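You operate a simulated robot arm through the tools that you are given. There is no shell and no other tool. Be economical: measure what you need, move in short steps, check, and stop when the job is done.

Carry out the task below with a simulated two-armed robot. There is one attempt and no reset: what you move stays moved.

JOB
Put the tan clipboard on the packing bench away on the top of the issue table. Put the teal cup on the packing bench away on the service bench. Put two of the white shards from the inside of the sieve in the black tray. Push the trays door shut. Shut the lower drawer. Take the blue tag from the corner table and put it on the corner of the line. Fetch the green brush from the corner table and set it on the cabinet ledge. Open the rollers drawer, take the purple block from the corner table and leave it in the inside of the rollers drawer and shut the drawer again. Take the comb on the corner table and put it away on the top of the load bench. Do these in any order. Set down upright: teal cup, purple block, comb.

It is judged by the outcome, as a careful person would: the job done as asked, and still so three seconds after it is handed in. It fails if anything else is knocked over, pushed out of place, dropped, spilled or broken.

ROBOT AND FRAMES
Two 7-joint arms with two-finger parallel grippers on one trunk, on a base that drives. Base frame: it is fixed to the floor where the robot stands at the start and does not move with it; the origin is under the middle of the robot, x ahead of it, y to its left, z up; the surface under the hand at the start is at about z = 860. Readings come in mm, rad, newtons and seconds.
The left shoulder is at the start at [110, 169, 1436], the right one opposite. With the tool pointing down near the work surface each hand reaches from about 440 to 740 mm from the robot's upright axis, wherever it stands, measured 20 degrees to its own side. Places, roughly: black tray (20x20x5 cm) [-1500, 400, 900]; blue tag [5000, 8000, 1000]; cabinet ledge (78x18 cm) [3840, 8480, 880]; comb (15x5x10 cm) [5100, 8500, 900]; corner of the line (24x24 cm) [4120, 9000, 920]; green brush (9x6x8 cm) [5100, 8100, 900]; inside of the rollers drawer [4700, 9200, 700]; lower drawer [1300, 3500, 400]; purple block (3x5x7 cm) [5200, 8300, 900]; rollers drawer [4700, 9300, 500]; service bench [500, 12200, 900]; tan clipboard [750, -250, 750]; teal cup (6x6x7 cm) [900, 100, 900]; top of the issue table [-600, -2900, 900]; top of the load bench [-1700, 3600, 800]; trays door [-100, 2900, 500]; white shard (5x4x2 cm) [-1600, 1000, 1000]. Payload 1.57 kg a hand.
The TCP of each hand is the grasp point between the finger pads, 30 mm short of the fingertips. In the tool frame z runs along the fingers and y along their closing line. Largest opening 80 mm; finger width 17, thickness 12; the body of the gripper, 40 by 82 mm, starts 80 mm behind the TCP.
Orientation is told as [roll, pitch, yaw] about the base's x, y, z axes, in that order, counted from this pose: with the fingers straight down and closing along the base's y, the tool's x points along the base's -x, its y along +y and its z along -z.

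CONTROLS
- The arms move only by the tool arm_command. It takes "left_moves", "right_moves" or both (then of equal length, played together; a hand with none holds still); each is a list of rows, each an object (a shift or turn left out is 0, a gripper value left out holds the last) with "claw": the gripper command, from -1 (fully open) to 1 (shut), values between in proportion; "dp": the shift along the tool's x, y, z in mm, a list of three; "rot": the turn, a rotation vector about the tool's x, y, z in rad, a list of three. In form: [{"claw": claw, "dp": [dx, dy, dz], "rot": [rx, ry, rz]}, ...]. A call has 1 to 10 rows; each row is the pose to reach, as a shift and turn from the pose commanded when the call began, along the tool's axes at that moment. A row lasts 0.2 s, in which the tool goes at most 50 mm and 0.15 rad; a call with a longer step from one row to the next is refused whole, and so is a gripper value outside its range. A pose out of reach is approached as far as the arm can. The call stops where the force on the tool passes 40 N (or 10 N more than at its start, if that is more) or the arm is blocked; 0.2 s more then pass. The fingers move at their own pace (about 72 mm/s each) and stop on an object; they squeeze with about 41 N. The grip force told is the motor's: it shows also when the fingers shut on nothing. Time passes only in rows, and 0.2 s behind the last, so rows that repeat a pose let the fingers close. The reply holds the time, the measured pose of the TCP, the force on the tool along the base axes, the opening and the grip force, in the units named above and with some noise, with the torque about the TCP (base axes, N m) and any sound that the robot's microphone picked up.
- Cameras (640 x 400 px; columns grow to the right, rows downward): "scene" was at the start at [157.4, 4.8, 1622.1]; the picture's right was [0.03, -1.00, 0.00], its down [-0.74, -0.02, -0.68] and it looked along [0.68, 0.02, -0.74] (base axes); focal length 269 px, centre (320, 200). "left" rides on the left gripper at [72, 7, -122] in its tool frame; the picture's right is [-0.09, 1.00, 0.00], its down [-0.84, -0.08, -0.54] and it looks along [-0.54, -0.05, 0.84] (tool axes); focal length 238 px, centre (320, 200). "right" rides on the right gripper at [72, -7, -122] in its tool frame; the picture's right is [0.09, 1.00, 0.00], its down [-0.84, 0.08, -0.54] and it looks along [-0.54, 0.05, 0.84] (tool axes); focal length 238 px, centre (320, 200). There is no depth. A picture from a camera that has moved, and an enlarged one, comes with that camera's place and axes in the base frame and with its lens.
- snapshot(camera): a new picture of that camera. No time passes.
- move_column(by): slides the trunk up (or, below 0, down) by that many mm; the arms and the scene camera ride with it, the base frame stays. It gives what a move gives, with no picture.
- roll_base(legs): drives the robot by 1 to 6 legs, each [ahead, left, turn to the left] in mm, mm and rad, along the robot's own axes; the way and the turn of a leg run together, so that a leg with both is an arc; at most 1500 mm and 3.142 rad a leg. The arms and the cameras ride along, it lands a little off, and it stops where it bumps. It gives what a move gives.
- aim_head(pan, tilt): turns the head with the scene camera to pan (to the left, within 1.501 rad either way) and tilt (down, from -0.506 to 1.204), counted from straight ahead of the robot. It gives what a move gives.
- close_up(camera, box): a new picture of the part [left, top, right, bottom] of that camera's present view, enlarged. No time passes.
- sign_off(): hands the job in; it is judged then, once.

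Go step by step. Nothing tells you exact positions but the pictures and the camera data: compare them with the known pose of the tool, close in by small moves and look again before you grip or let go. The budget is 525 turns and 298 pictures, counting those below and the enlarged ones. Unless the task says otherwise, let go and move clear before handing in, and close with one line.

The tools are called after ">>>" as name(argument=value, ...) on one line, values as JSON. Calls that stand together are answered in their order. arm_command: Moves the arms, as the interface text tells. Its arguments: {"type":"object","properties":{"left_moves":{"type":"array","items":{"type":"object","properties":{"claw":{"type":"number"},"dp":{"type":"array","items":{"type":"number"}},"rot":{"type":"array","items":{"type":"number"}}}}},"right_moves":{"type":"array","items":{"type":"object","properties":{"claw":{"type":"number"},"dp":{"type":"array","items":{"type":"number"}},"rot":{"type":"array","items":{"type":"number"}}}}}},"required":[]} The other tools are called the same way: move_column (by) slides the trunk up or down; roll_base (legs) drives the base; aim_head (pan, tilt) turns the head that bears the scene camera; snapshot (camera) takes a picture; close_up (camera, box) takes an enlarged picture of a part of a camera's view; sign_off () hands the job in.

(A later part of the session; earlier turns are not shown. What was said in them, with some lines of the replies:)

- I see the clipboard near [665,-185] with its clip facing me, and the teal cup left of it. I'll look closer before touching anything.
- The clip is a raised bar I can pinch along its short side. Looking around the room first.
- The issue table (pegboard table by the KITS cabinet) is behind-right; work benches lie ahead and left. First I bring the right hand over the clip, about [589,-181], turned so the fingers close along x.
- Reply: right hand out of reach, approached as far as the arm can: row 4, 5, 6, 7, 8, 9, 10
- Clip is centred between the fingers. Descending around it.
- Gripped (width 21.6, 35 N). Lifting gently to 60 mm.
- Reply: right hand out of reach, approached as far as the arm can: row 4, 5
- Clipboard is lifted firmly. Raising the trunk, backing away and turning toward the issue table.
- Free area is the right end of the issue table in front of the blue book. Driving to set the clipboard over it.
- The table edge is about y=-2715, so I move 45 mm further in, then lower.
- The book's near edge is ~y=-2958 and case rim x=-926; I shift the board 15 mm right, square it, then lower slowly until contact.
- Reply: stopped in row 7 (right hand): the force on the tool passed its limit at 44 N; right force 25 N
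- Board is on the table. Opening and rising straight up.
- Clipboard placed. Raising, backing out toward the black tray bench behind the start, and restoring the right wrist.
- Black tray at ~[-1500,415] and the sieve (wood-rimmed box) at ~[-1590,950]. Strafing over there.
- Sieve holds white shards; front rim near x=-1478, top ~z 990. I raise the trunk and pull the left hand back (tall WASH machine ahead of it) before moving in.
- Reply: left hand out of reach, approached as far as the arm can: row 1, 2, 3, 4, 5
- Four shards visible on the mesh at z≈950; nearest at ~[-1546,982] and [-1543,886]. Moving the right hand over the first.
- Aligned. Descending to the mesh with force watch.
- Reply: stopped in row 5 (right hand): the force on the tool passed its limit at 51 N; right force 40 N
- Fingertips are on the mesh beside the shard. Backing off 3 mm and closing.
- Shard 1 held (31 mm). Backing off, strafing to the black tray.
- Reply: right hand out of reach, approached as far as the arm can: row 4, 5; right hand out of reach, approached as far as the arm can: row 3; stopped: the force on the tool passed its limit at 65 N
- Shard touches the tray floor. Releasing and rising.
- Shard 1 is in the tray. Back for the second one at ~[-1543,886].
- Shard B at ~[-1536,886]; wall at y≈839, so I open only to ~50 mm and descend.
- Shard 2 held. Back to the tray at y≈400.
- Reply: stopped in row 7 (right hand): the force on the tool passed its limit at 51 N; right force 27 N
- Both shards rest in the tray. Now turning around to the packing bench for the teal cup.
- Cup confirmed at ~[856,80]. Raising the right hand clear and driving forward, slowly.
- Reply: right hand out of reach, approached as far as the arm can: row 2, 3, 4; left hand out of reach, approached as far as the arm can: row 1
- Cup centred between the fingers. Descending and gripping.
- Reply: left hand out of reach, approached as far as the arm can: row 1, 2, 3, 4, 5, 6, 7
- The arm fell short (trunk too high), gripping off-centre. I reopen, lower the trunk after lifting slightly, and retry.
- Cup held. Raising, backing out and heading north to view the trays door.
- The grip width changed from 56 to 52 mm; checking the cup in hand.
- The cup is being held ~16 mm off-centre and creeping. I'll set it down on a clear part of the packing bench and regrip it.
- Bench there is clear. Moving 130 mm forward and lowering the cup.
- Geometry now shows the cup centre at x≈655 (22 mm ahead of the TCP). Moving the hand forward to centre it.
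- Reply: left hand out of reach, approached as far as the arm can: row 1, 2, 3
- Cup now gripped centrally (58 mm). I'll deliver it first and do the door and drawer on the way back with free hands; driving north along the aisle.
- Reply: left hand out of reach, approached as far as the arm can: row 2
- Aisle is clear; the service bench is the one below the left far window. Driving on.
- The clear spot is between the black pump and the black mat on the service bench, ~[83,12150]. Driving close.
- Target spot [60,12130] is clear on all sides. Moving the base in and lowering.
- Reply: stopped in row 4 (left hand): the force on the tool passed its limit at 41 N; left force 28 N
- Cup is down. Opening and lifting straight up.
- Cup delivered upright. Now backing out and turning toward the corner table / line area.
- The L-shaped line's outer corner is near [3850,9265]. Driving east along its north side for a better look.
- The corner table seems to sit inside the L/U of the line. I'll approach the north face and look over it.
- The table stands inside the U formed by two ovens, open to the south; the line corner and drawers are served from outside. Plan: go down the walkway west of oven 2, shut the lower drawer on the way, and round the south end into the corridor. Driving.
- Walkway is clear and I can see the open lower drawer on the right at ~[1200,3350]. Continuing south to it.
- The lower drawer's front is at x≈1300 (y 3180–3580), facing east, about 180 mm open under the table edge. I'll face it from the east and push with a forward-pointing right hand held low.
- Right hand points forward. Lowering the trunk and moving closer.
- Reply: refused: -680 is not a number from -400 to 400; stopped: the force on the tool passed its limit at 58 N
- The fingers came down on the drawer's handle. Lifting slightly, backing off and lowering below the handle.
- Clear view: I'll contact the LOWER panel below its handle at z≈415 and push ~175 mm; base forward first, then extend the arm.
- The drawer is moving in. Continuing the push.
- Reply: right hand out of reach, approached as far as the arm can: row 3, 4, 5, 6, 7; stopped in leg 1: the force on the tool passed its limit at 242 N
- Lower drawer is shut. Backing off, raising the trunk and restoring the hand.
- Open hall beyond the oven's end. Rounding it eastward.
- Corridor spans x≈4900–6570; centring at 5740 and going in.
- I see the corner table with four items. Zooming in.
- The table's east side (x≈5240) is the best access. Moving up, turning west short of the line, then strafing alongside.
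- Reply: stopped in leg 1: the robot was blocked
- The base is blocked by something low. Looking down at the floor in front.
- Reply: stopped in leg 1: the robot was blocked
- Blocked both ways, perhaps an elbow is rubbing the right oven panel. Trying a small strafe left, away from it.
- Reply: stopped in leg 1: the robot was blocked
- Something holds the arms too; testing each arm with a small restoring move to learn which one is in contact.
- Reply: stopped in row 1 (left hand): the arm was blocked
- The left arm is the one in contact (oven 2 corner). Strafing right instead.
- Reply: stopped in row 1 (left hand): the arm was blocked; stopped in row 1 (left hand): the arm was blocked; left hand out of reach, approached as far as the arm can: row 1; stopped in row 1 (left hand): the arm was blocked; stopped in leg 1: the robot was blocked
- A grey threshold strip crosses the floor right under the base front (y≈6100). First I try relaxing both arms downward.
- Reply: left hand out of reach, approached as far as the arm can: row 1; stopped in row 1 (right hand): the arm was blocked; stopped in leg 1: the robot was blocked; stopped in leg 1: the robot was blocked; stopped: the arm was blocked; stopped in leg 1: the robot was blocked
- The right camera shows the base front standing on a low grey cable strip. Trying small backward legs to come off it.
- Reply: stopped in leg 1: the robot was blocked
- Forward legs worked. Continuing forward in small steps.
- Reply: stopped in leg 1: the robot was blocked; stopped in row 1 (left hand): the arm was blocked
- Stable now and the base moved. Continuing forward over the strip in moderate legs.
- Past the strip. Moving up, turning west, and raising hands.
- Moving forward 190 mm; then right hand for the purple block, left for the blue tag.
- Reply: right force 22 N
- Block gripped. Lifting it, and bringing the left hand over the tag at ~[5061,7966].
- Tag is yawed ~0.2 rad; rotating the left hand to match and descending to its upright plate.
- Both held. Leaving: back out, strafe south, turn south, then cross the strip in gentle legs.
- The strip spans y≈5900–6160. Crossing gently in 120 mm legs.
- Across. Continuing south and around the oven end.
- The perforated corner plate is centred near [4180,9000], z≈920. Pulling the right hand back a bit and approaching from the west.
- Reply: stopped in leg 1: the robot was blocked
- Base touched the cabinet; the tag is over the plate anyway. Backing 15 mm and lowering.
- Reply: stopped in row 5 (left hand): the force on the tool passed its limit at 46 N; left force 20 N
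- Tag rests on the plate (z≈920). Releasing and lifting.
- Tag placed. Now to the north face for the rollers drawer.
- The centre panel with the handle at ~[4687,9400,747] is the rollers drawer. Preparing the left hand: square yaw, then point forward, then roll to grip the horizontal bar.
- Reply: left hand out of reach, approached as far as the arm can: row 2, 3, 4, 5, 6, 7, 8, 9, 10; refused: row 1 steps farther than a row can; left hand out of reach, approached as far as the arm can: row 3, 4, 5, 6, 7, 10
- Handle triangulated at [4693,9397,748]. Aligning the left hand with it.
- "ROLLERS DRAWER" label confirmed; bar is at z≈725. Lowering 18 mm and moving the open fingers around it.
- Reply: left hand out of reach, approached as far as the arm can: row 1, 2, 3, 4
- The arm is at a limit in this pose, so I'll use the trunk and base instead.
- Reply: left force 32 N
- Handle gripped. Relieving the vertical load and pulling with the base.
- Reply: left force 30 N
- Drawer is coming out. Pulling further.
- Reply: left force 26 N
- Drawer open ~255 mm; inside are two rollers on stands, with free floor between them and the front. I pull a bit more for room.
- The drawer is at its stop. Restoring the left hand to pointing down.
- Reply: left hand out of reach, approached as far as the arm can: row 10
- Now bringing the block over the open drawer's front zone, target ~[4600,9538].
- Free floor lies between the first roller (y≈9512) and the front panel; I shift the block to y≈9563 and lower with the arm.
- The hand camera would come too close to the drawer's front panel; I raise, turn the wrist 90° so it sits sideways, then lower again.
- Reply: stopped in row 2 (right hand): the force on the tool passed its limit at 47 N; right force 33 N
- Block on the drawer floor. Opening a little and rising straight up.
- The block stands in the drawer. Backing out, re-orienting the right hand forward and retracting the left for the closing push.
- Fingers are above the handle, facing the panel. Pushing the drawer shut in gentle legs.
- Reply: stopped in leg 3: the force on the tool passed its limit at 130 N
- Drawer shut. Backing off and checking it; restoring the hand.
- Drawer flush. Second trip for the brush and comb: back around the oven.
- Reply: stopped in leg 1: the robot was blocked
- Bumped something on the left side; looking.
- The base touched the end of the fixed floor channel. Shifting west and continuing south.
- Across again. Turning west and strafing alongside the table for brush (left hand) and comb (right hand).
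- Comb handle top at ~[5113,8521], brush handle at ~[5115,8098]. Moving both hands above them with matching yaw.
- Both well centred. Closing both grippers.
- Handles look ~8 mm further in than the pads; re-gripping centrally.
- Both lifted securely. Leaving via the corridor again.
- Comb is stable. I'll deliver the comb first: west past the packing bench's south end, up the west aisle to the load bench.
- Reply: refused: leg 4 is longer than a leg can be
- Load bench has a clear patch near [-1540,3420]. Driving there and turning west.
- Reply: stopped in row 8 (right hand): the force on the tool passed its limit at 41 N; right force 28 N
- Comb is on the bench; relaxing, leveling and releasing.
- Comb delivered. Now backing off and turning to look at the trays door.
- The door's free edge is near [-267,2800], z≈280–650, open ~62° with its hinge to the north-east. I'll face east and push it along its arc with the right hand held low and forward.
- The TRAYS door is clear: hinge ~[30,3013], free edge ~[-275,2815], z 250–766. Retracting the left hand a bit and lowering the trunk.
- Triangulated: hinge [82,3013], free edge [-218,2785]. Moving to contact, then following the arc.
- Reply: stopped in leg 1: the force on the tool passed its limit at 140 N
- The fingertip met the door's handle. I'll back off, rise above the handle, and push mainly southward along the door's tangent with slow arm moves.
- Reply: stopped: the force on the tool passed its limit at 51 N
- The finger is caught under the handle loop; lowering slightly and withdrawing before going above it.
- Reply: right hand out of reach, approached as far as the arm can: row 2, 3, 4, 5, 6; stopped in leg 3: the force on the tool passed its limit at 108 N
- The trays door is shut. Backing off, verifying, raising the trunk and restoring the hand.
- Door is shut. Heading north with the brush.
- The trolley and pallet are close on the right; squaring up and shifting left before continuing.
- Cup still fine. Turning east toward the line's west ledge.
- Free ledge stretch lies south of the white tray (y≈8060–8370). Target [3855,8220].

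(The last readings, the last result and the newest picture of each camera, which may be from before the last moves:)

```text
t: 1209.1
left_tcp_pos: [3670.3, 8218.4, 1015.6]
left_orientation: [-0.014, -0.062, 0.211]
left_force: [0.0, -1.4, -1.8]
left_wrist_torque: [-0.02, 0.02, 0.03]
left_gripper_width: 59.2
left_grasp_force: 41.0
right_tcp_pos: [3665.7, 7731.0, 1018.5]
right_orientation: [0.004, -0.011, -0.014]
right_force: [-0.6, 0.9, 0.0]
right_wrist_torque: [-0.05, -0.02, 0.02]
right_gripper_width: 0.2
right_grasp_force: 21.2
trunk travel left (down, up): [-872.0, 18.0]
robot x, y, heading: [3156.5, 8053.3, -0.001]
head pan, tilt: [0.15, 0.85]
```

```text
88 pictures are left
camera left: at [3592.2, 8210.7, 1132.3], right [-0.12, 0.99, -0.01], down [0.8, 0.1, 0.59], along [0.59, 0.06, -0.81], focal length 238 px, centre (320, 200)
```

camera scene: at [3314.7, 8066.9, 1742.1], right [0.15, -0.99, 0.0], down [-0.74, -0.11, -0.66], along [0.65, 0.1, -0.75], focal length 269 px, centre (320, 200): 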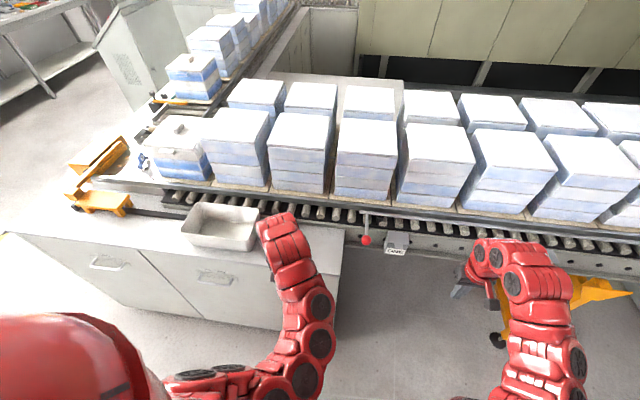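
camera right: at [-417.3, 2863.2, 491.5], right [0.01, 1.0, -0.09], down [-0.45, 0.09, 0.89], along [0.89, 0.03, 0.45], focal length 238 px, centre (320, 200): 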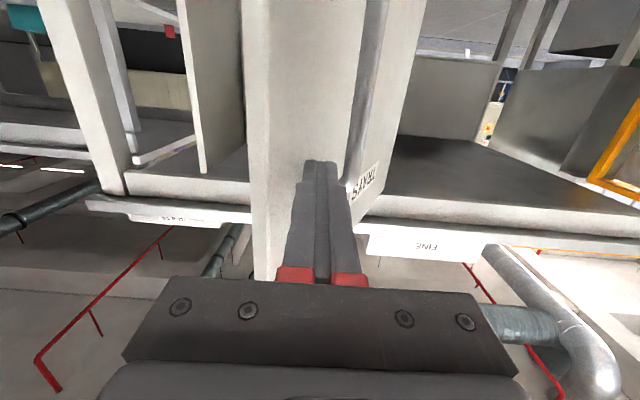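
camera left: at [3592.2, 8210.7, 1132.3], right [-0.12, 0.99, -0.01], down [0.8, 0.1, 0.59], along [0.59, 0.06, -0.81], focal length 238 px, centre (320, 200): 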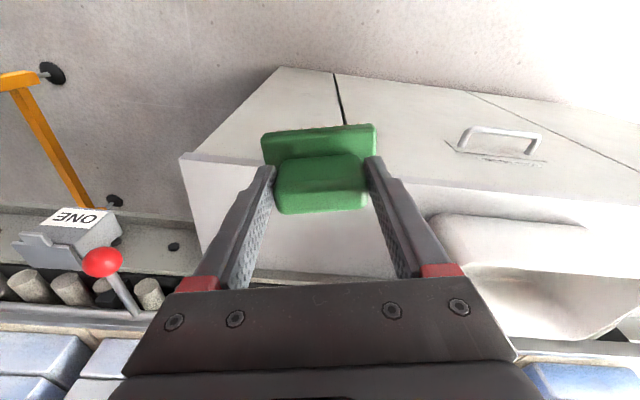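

>>> roll_base(legs=[[155, 0, 0]])

>>> arm_command(left_moves=[{"dp": [0, 0, 15], "rot": [0, 0.03, 0]}, {"dp": [0, 0, 30], "rot": [0, 0.05, 0]}, {"dp": [0, 0, 40], "rot": [0, 0.05, 0]}])

>>> snapshot(camera="left")

```text
t: 1210.5
left_tcp_pos: [3820.1, 8216.1, 1017.2]
left_orientation: [-0.013, -0.06, 0.209]
left_force: [-0.1, 0.1, -0.4]
left_wrist_torque: [0.02, -0.01, 0.0]
left_gripper_width: 59.1
left_grasp_force: 40.9
right_tcp_pos: [3818.4, 7729.9, 1019.4]
right_orientation: [0.003, -0.012, -0.016]
right_force: [0.4, -0.5, 0.9]
right_wrist_torque: [0.03, 0.0, 0.0]
right_gripper_width: 0.1
right_grasp_force: 20.8
trunk travel left (down, up): [-872.0, 18.0]
robot x, y, heading: [3311.5, 8057.1, -0.007]
head pan, tilt: [0.15, 0.85]
```

```text
t: 1211.3
left_tcp_pos: [3825.2, 8216.8, 976.4]
left_orientation: [-0.011, -0.01, 0.21]
left_force: [-0.2, -0.1, -0.6]
left_wrist_torque: [-0.02, 0.05, 0.0]
left_gripper_width: 59.0
left_grasp_force: 41.3
right_tcp_pos: [3818.9, 7729.7, 1017.7]
right_orientation: [0.003, -0.01, -0.016]
right_force: [0.5, -0.1, -0.1]
right_wrist_torque: [0.01, 0.0, -0.01]
right_gripper_width: 0.0
right_grasp_force: 21.5
trunk travel left (down, up): [-872.0, 18.0]
robot x, y, heading: [3308.7, 8052.5, -0.005]
head pan, tilt: [0.15, 0.85]
```

```text
87 pictures are left
camera left: at [3752.8, 8210.3, 1095.1], right [-0.12, 0.99, -0.01], down [0.83, 0.1, 0.55], along [0.55, 0.06, -0.83], focal length 238 px, centre (320, 200)
```

left: 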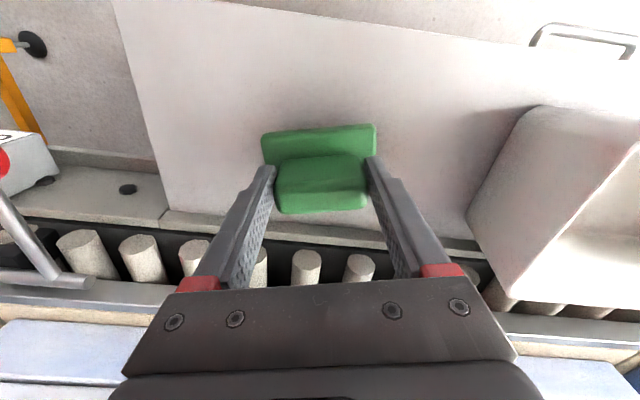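

>>> arm_command(left_moves=[{"dp": [-4, 0, 5]}, {"dp": [-5, 0, 10]}, {"dp": [-5, 0, 14]}, {"dp": [-5, 0, 18]}, {"dp": [-5, 0, 22]}, {"dp": [-5, 0, 26]}, {"dp": [-5, 0, 30]}, {"dp": [-5, 0, 34]}])

>>> snapshot(camera="left")

```text
t: 1212.7
left_tcp_pos: [3830.8, 8218.2, 955.2]
left_orientation: [-0.014, -0.023, 0.21]
left_force: [-7.2, -3.2, 29.2]
left_wrist_torque: [0.61, 0.83, 0.26]
left_gripper_width: 59.2
left_grasp_force: 40.7
right_tcp_pos: [3817.1, 7728.1, 1019.0]
right_orientation: [0.006, -0.012, -0.017]
right_force: [-0.9, 0.3, -0.6]
right_wrist_torque: [0.03, 0.01, 0.02]
right_gripper_width: 0.0
right_grasp_force: 21.3
trunk travel left (down, up): [-872.0, 18.0]
robot x, y, heading: [3313.7, 8055.8, -0.006]
head pan, tilt: [0.15, 0.85]
stopped in row 7 (left hand): the force on the tool passed its limit at 41 N (the readings are from after the stop); the commanded pose is now the measured one
```

```text
86 pictures are left
camera left: at [3757.9, 8212.0, 1074.4], right [-0.12, 0.99, -0.01], down [0.82, 0.1, 0.56], along [0.56, 0.06, -0.83], focal length 238 px, centre (320, 200)
```

left: 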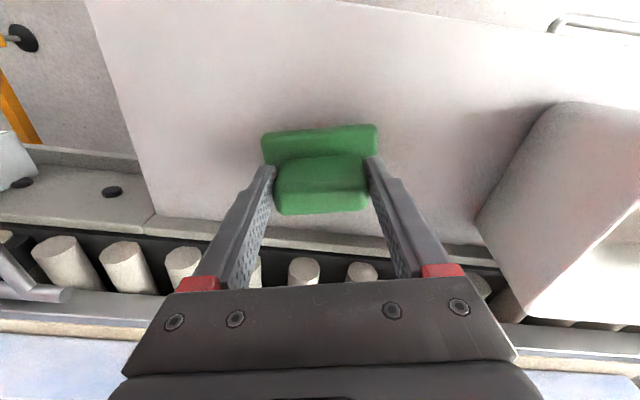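

Brush is down on the ledge. Releasing and rising.

>>> arm_command(left_moves=[{"dp": [0, 0, -1], "rot": [0, 0.01, 0]}, {"dp": [0, 0, -1], "rot": [0, 0.01, 0]}, {"dp": [0, 0, -1], "rot": [0, 0.01, 0], "claw": -0.9}, {"dp": [0, 0, -1], "rot": [0, 0.01, 0]}, {"dp": [0, 0, -1], "rot": [0, 0.01, 0]}, {"dp": [0, 0, -30], "rot": [0, 0.01, 0]}, {"dp": [0, 0, -70], "rot": [0, 0.01, 0]}, {"dp": [0, 0, -90], "rot": [0, 0.01, 0]}])

>>> snapshot(camera="left")

```text
t: 1214.5
left_tcp_pos: [3830.5, 8220.2, 1040.1]
left_orientation: [-0.015, -0.007, 0.209]
left_force: [0.2, 0.0, -0.2]
left_wrist_torque: [-0.04, 0.01, 0.01]
left_gripper_width: 75.8
left_grasp_force: 0.1
right_tcp_pos: [3819.7, 7729.8, 1017.0]
right_orientation: [0.002, -0.011, -0.015]
right_force: [-0.3, 0.0, -0.1]
right_wrist_torque: [0.03, 0.05, -0.03]
right_gripper_width: 0.0
right_grasp_force: 21.2
trunk travel left (down, up): [-872.0, 18.0]
robot x, y, heading: [3313.5, 8057.2, -0.007]
head pan, tilt: [0.15, 0.85]
```

```text
85 pictures are left
camera left: at [3758.3, 8214.4, 1161.9], right [-0.12, 0.99, -0.01], down [0.83, 0.1, 0.55], along [0.55, 0.05, -0.84], focal length 238 px, centre (320, 200)
```

left: 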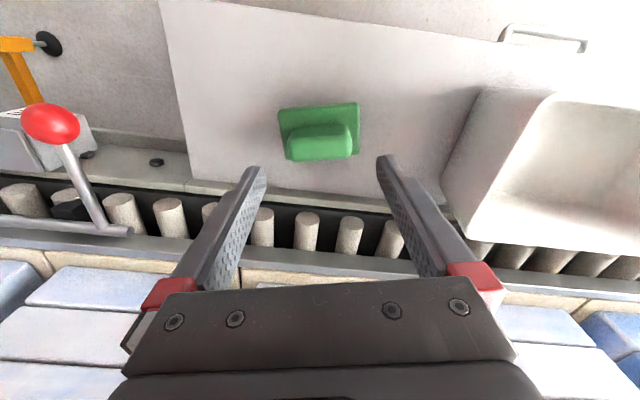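

Brush placed. Moving clear and taking one last look before handing in.

>>> roll_base(legs=[[-450, 0, 0]])

>>> aim_head(pan=0.3, tilt=0.55)

>>> close_up(camera="scene", box=[160, 120, 480, 300])

```text
t: 1217.3
left_tcp_pos: [3374.6, 8222.0, 1040.6]
left_orientation: [-0.014, -0.008, 0.208]
left_force: [0.5, 0.1, -0.8]
left_wrist_torque: [-0.01, 0.02, 0.03]
left_gripper_width: 76.0
left_grasp_force: 0.2
right_tcp_pos: [3363.0, 7731.3, 1017.7]
right_orientation: [0.004, -0.01, -0.018]
right_force: [-0.4, -0.5, -1.0]
right_wrist_torque: [-0.01, 0.0, 0.01]
right_gripper_width: 0.1
right_grasp_force: 21.2
trunk travel left (down, up): [-872.0, 18.0]
robot x, y, heading: [2857.1, 8057.7, -0.012]
head pan, tilt: [0.15, 0.85]
```

```text
t: 1218.1
left_tcp_pos: [3373.7, 8221.4, 1040.4]
left_orientation: [-0.014, -0.008, 0.208]
left_force: [-0.5, -0.1, -0.5]
left_wrist_torque: [0.0, -0.01, 0.0]
left_gripper_width: 76.1
left_grasp_force: 0.0
right_tcp_pos: [3362.3, 7731.9, 1017.1]
right_orientation: [0.003, -0.009, -0.016]
right_force: [-0.5, -1.1, 0.0]
right_wrist_torque: [-0.01, 0.04, 0.02]
right_gripper_width: 0.0
right_grasp_force: 21.5
trunk travel left (down, up): [-872.0, 18.0]
robot x, y, heading: [2857.6, 8054.3, -0.01]
head pan, tilt: [0.3, 0.55]
```

```text
2.00 times, centred on (320, 210) of scene
camera zoom: at [3019.5, 8083.2, 1767.5], right [0.29, -0.96, 0.0], down [-0.5, -0.15, -0.85], along [0.82, 0.25, -0.52], focal length 538 px, centre (320, 180)
```

zoom: 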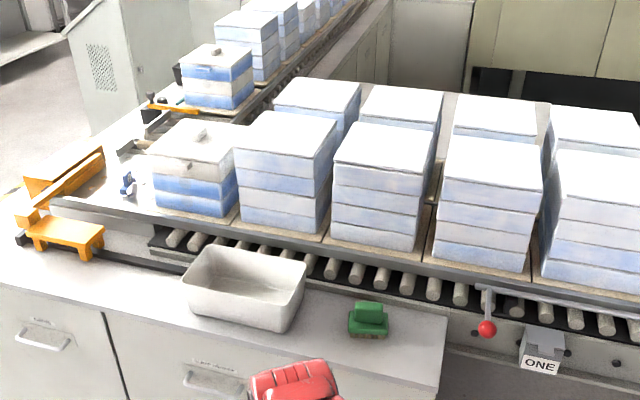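

The brush is on the ledge and the tag stands on the line's corner. Every task is done and both hands are empty and clear, so I'm handing in.

>>> sign_off()

```text
The job is handed in.
```

All nine tasks are done and the job is handed in; I checked each placement and closure in the pictures, and nothing looked knocked over or out of place. On the way the base ran onto the floor channel between the ovens (it jammed there briefly) and later bumped the channel's west end. The lower drawer, rollers drawer and trays door were each pushed until the force limit stopped the push (108 to 242 N).
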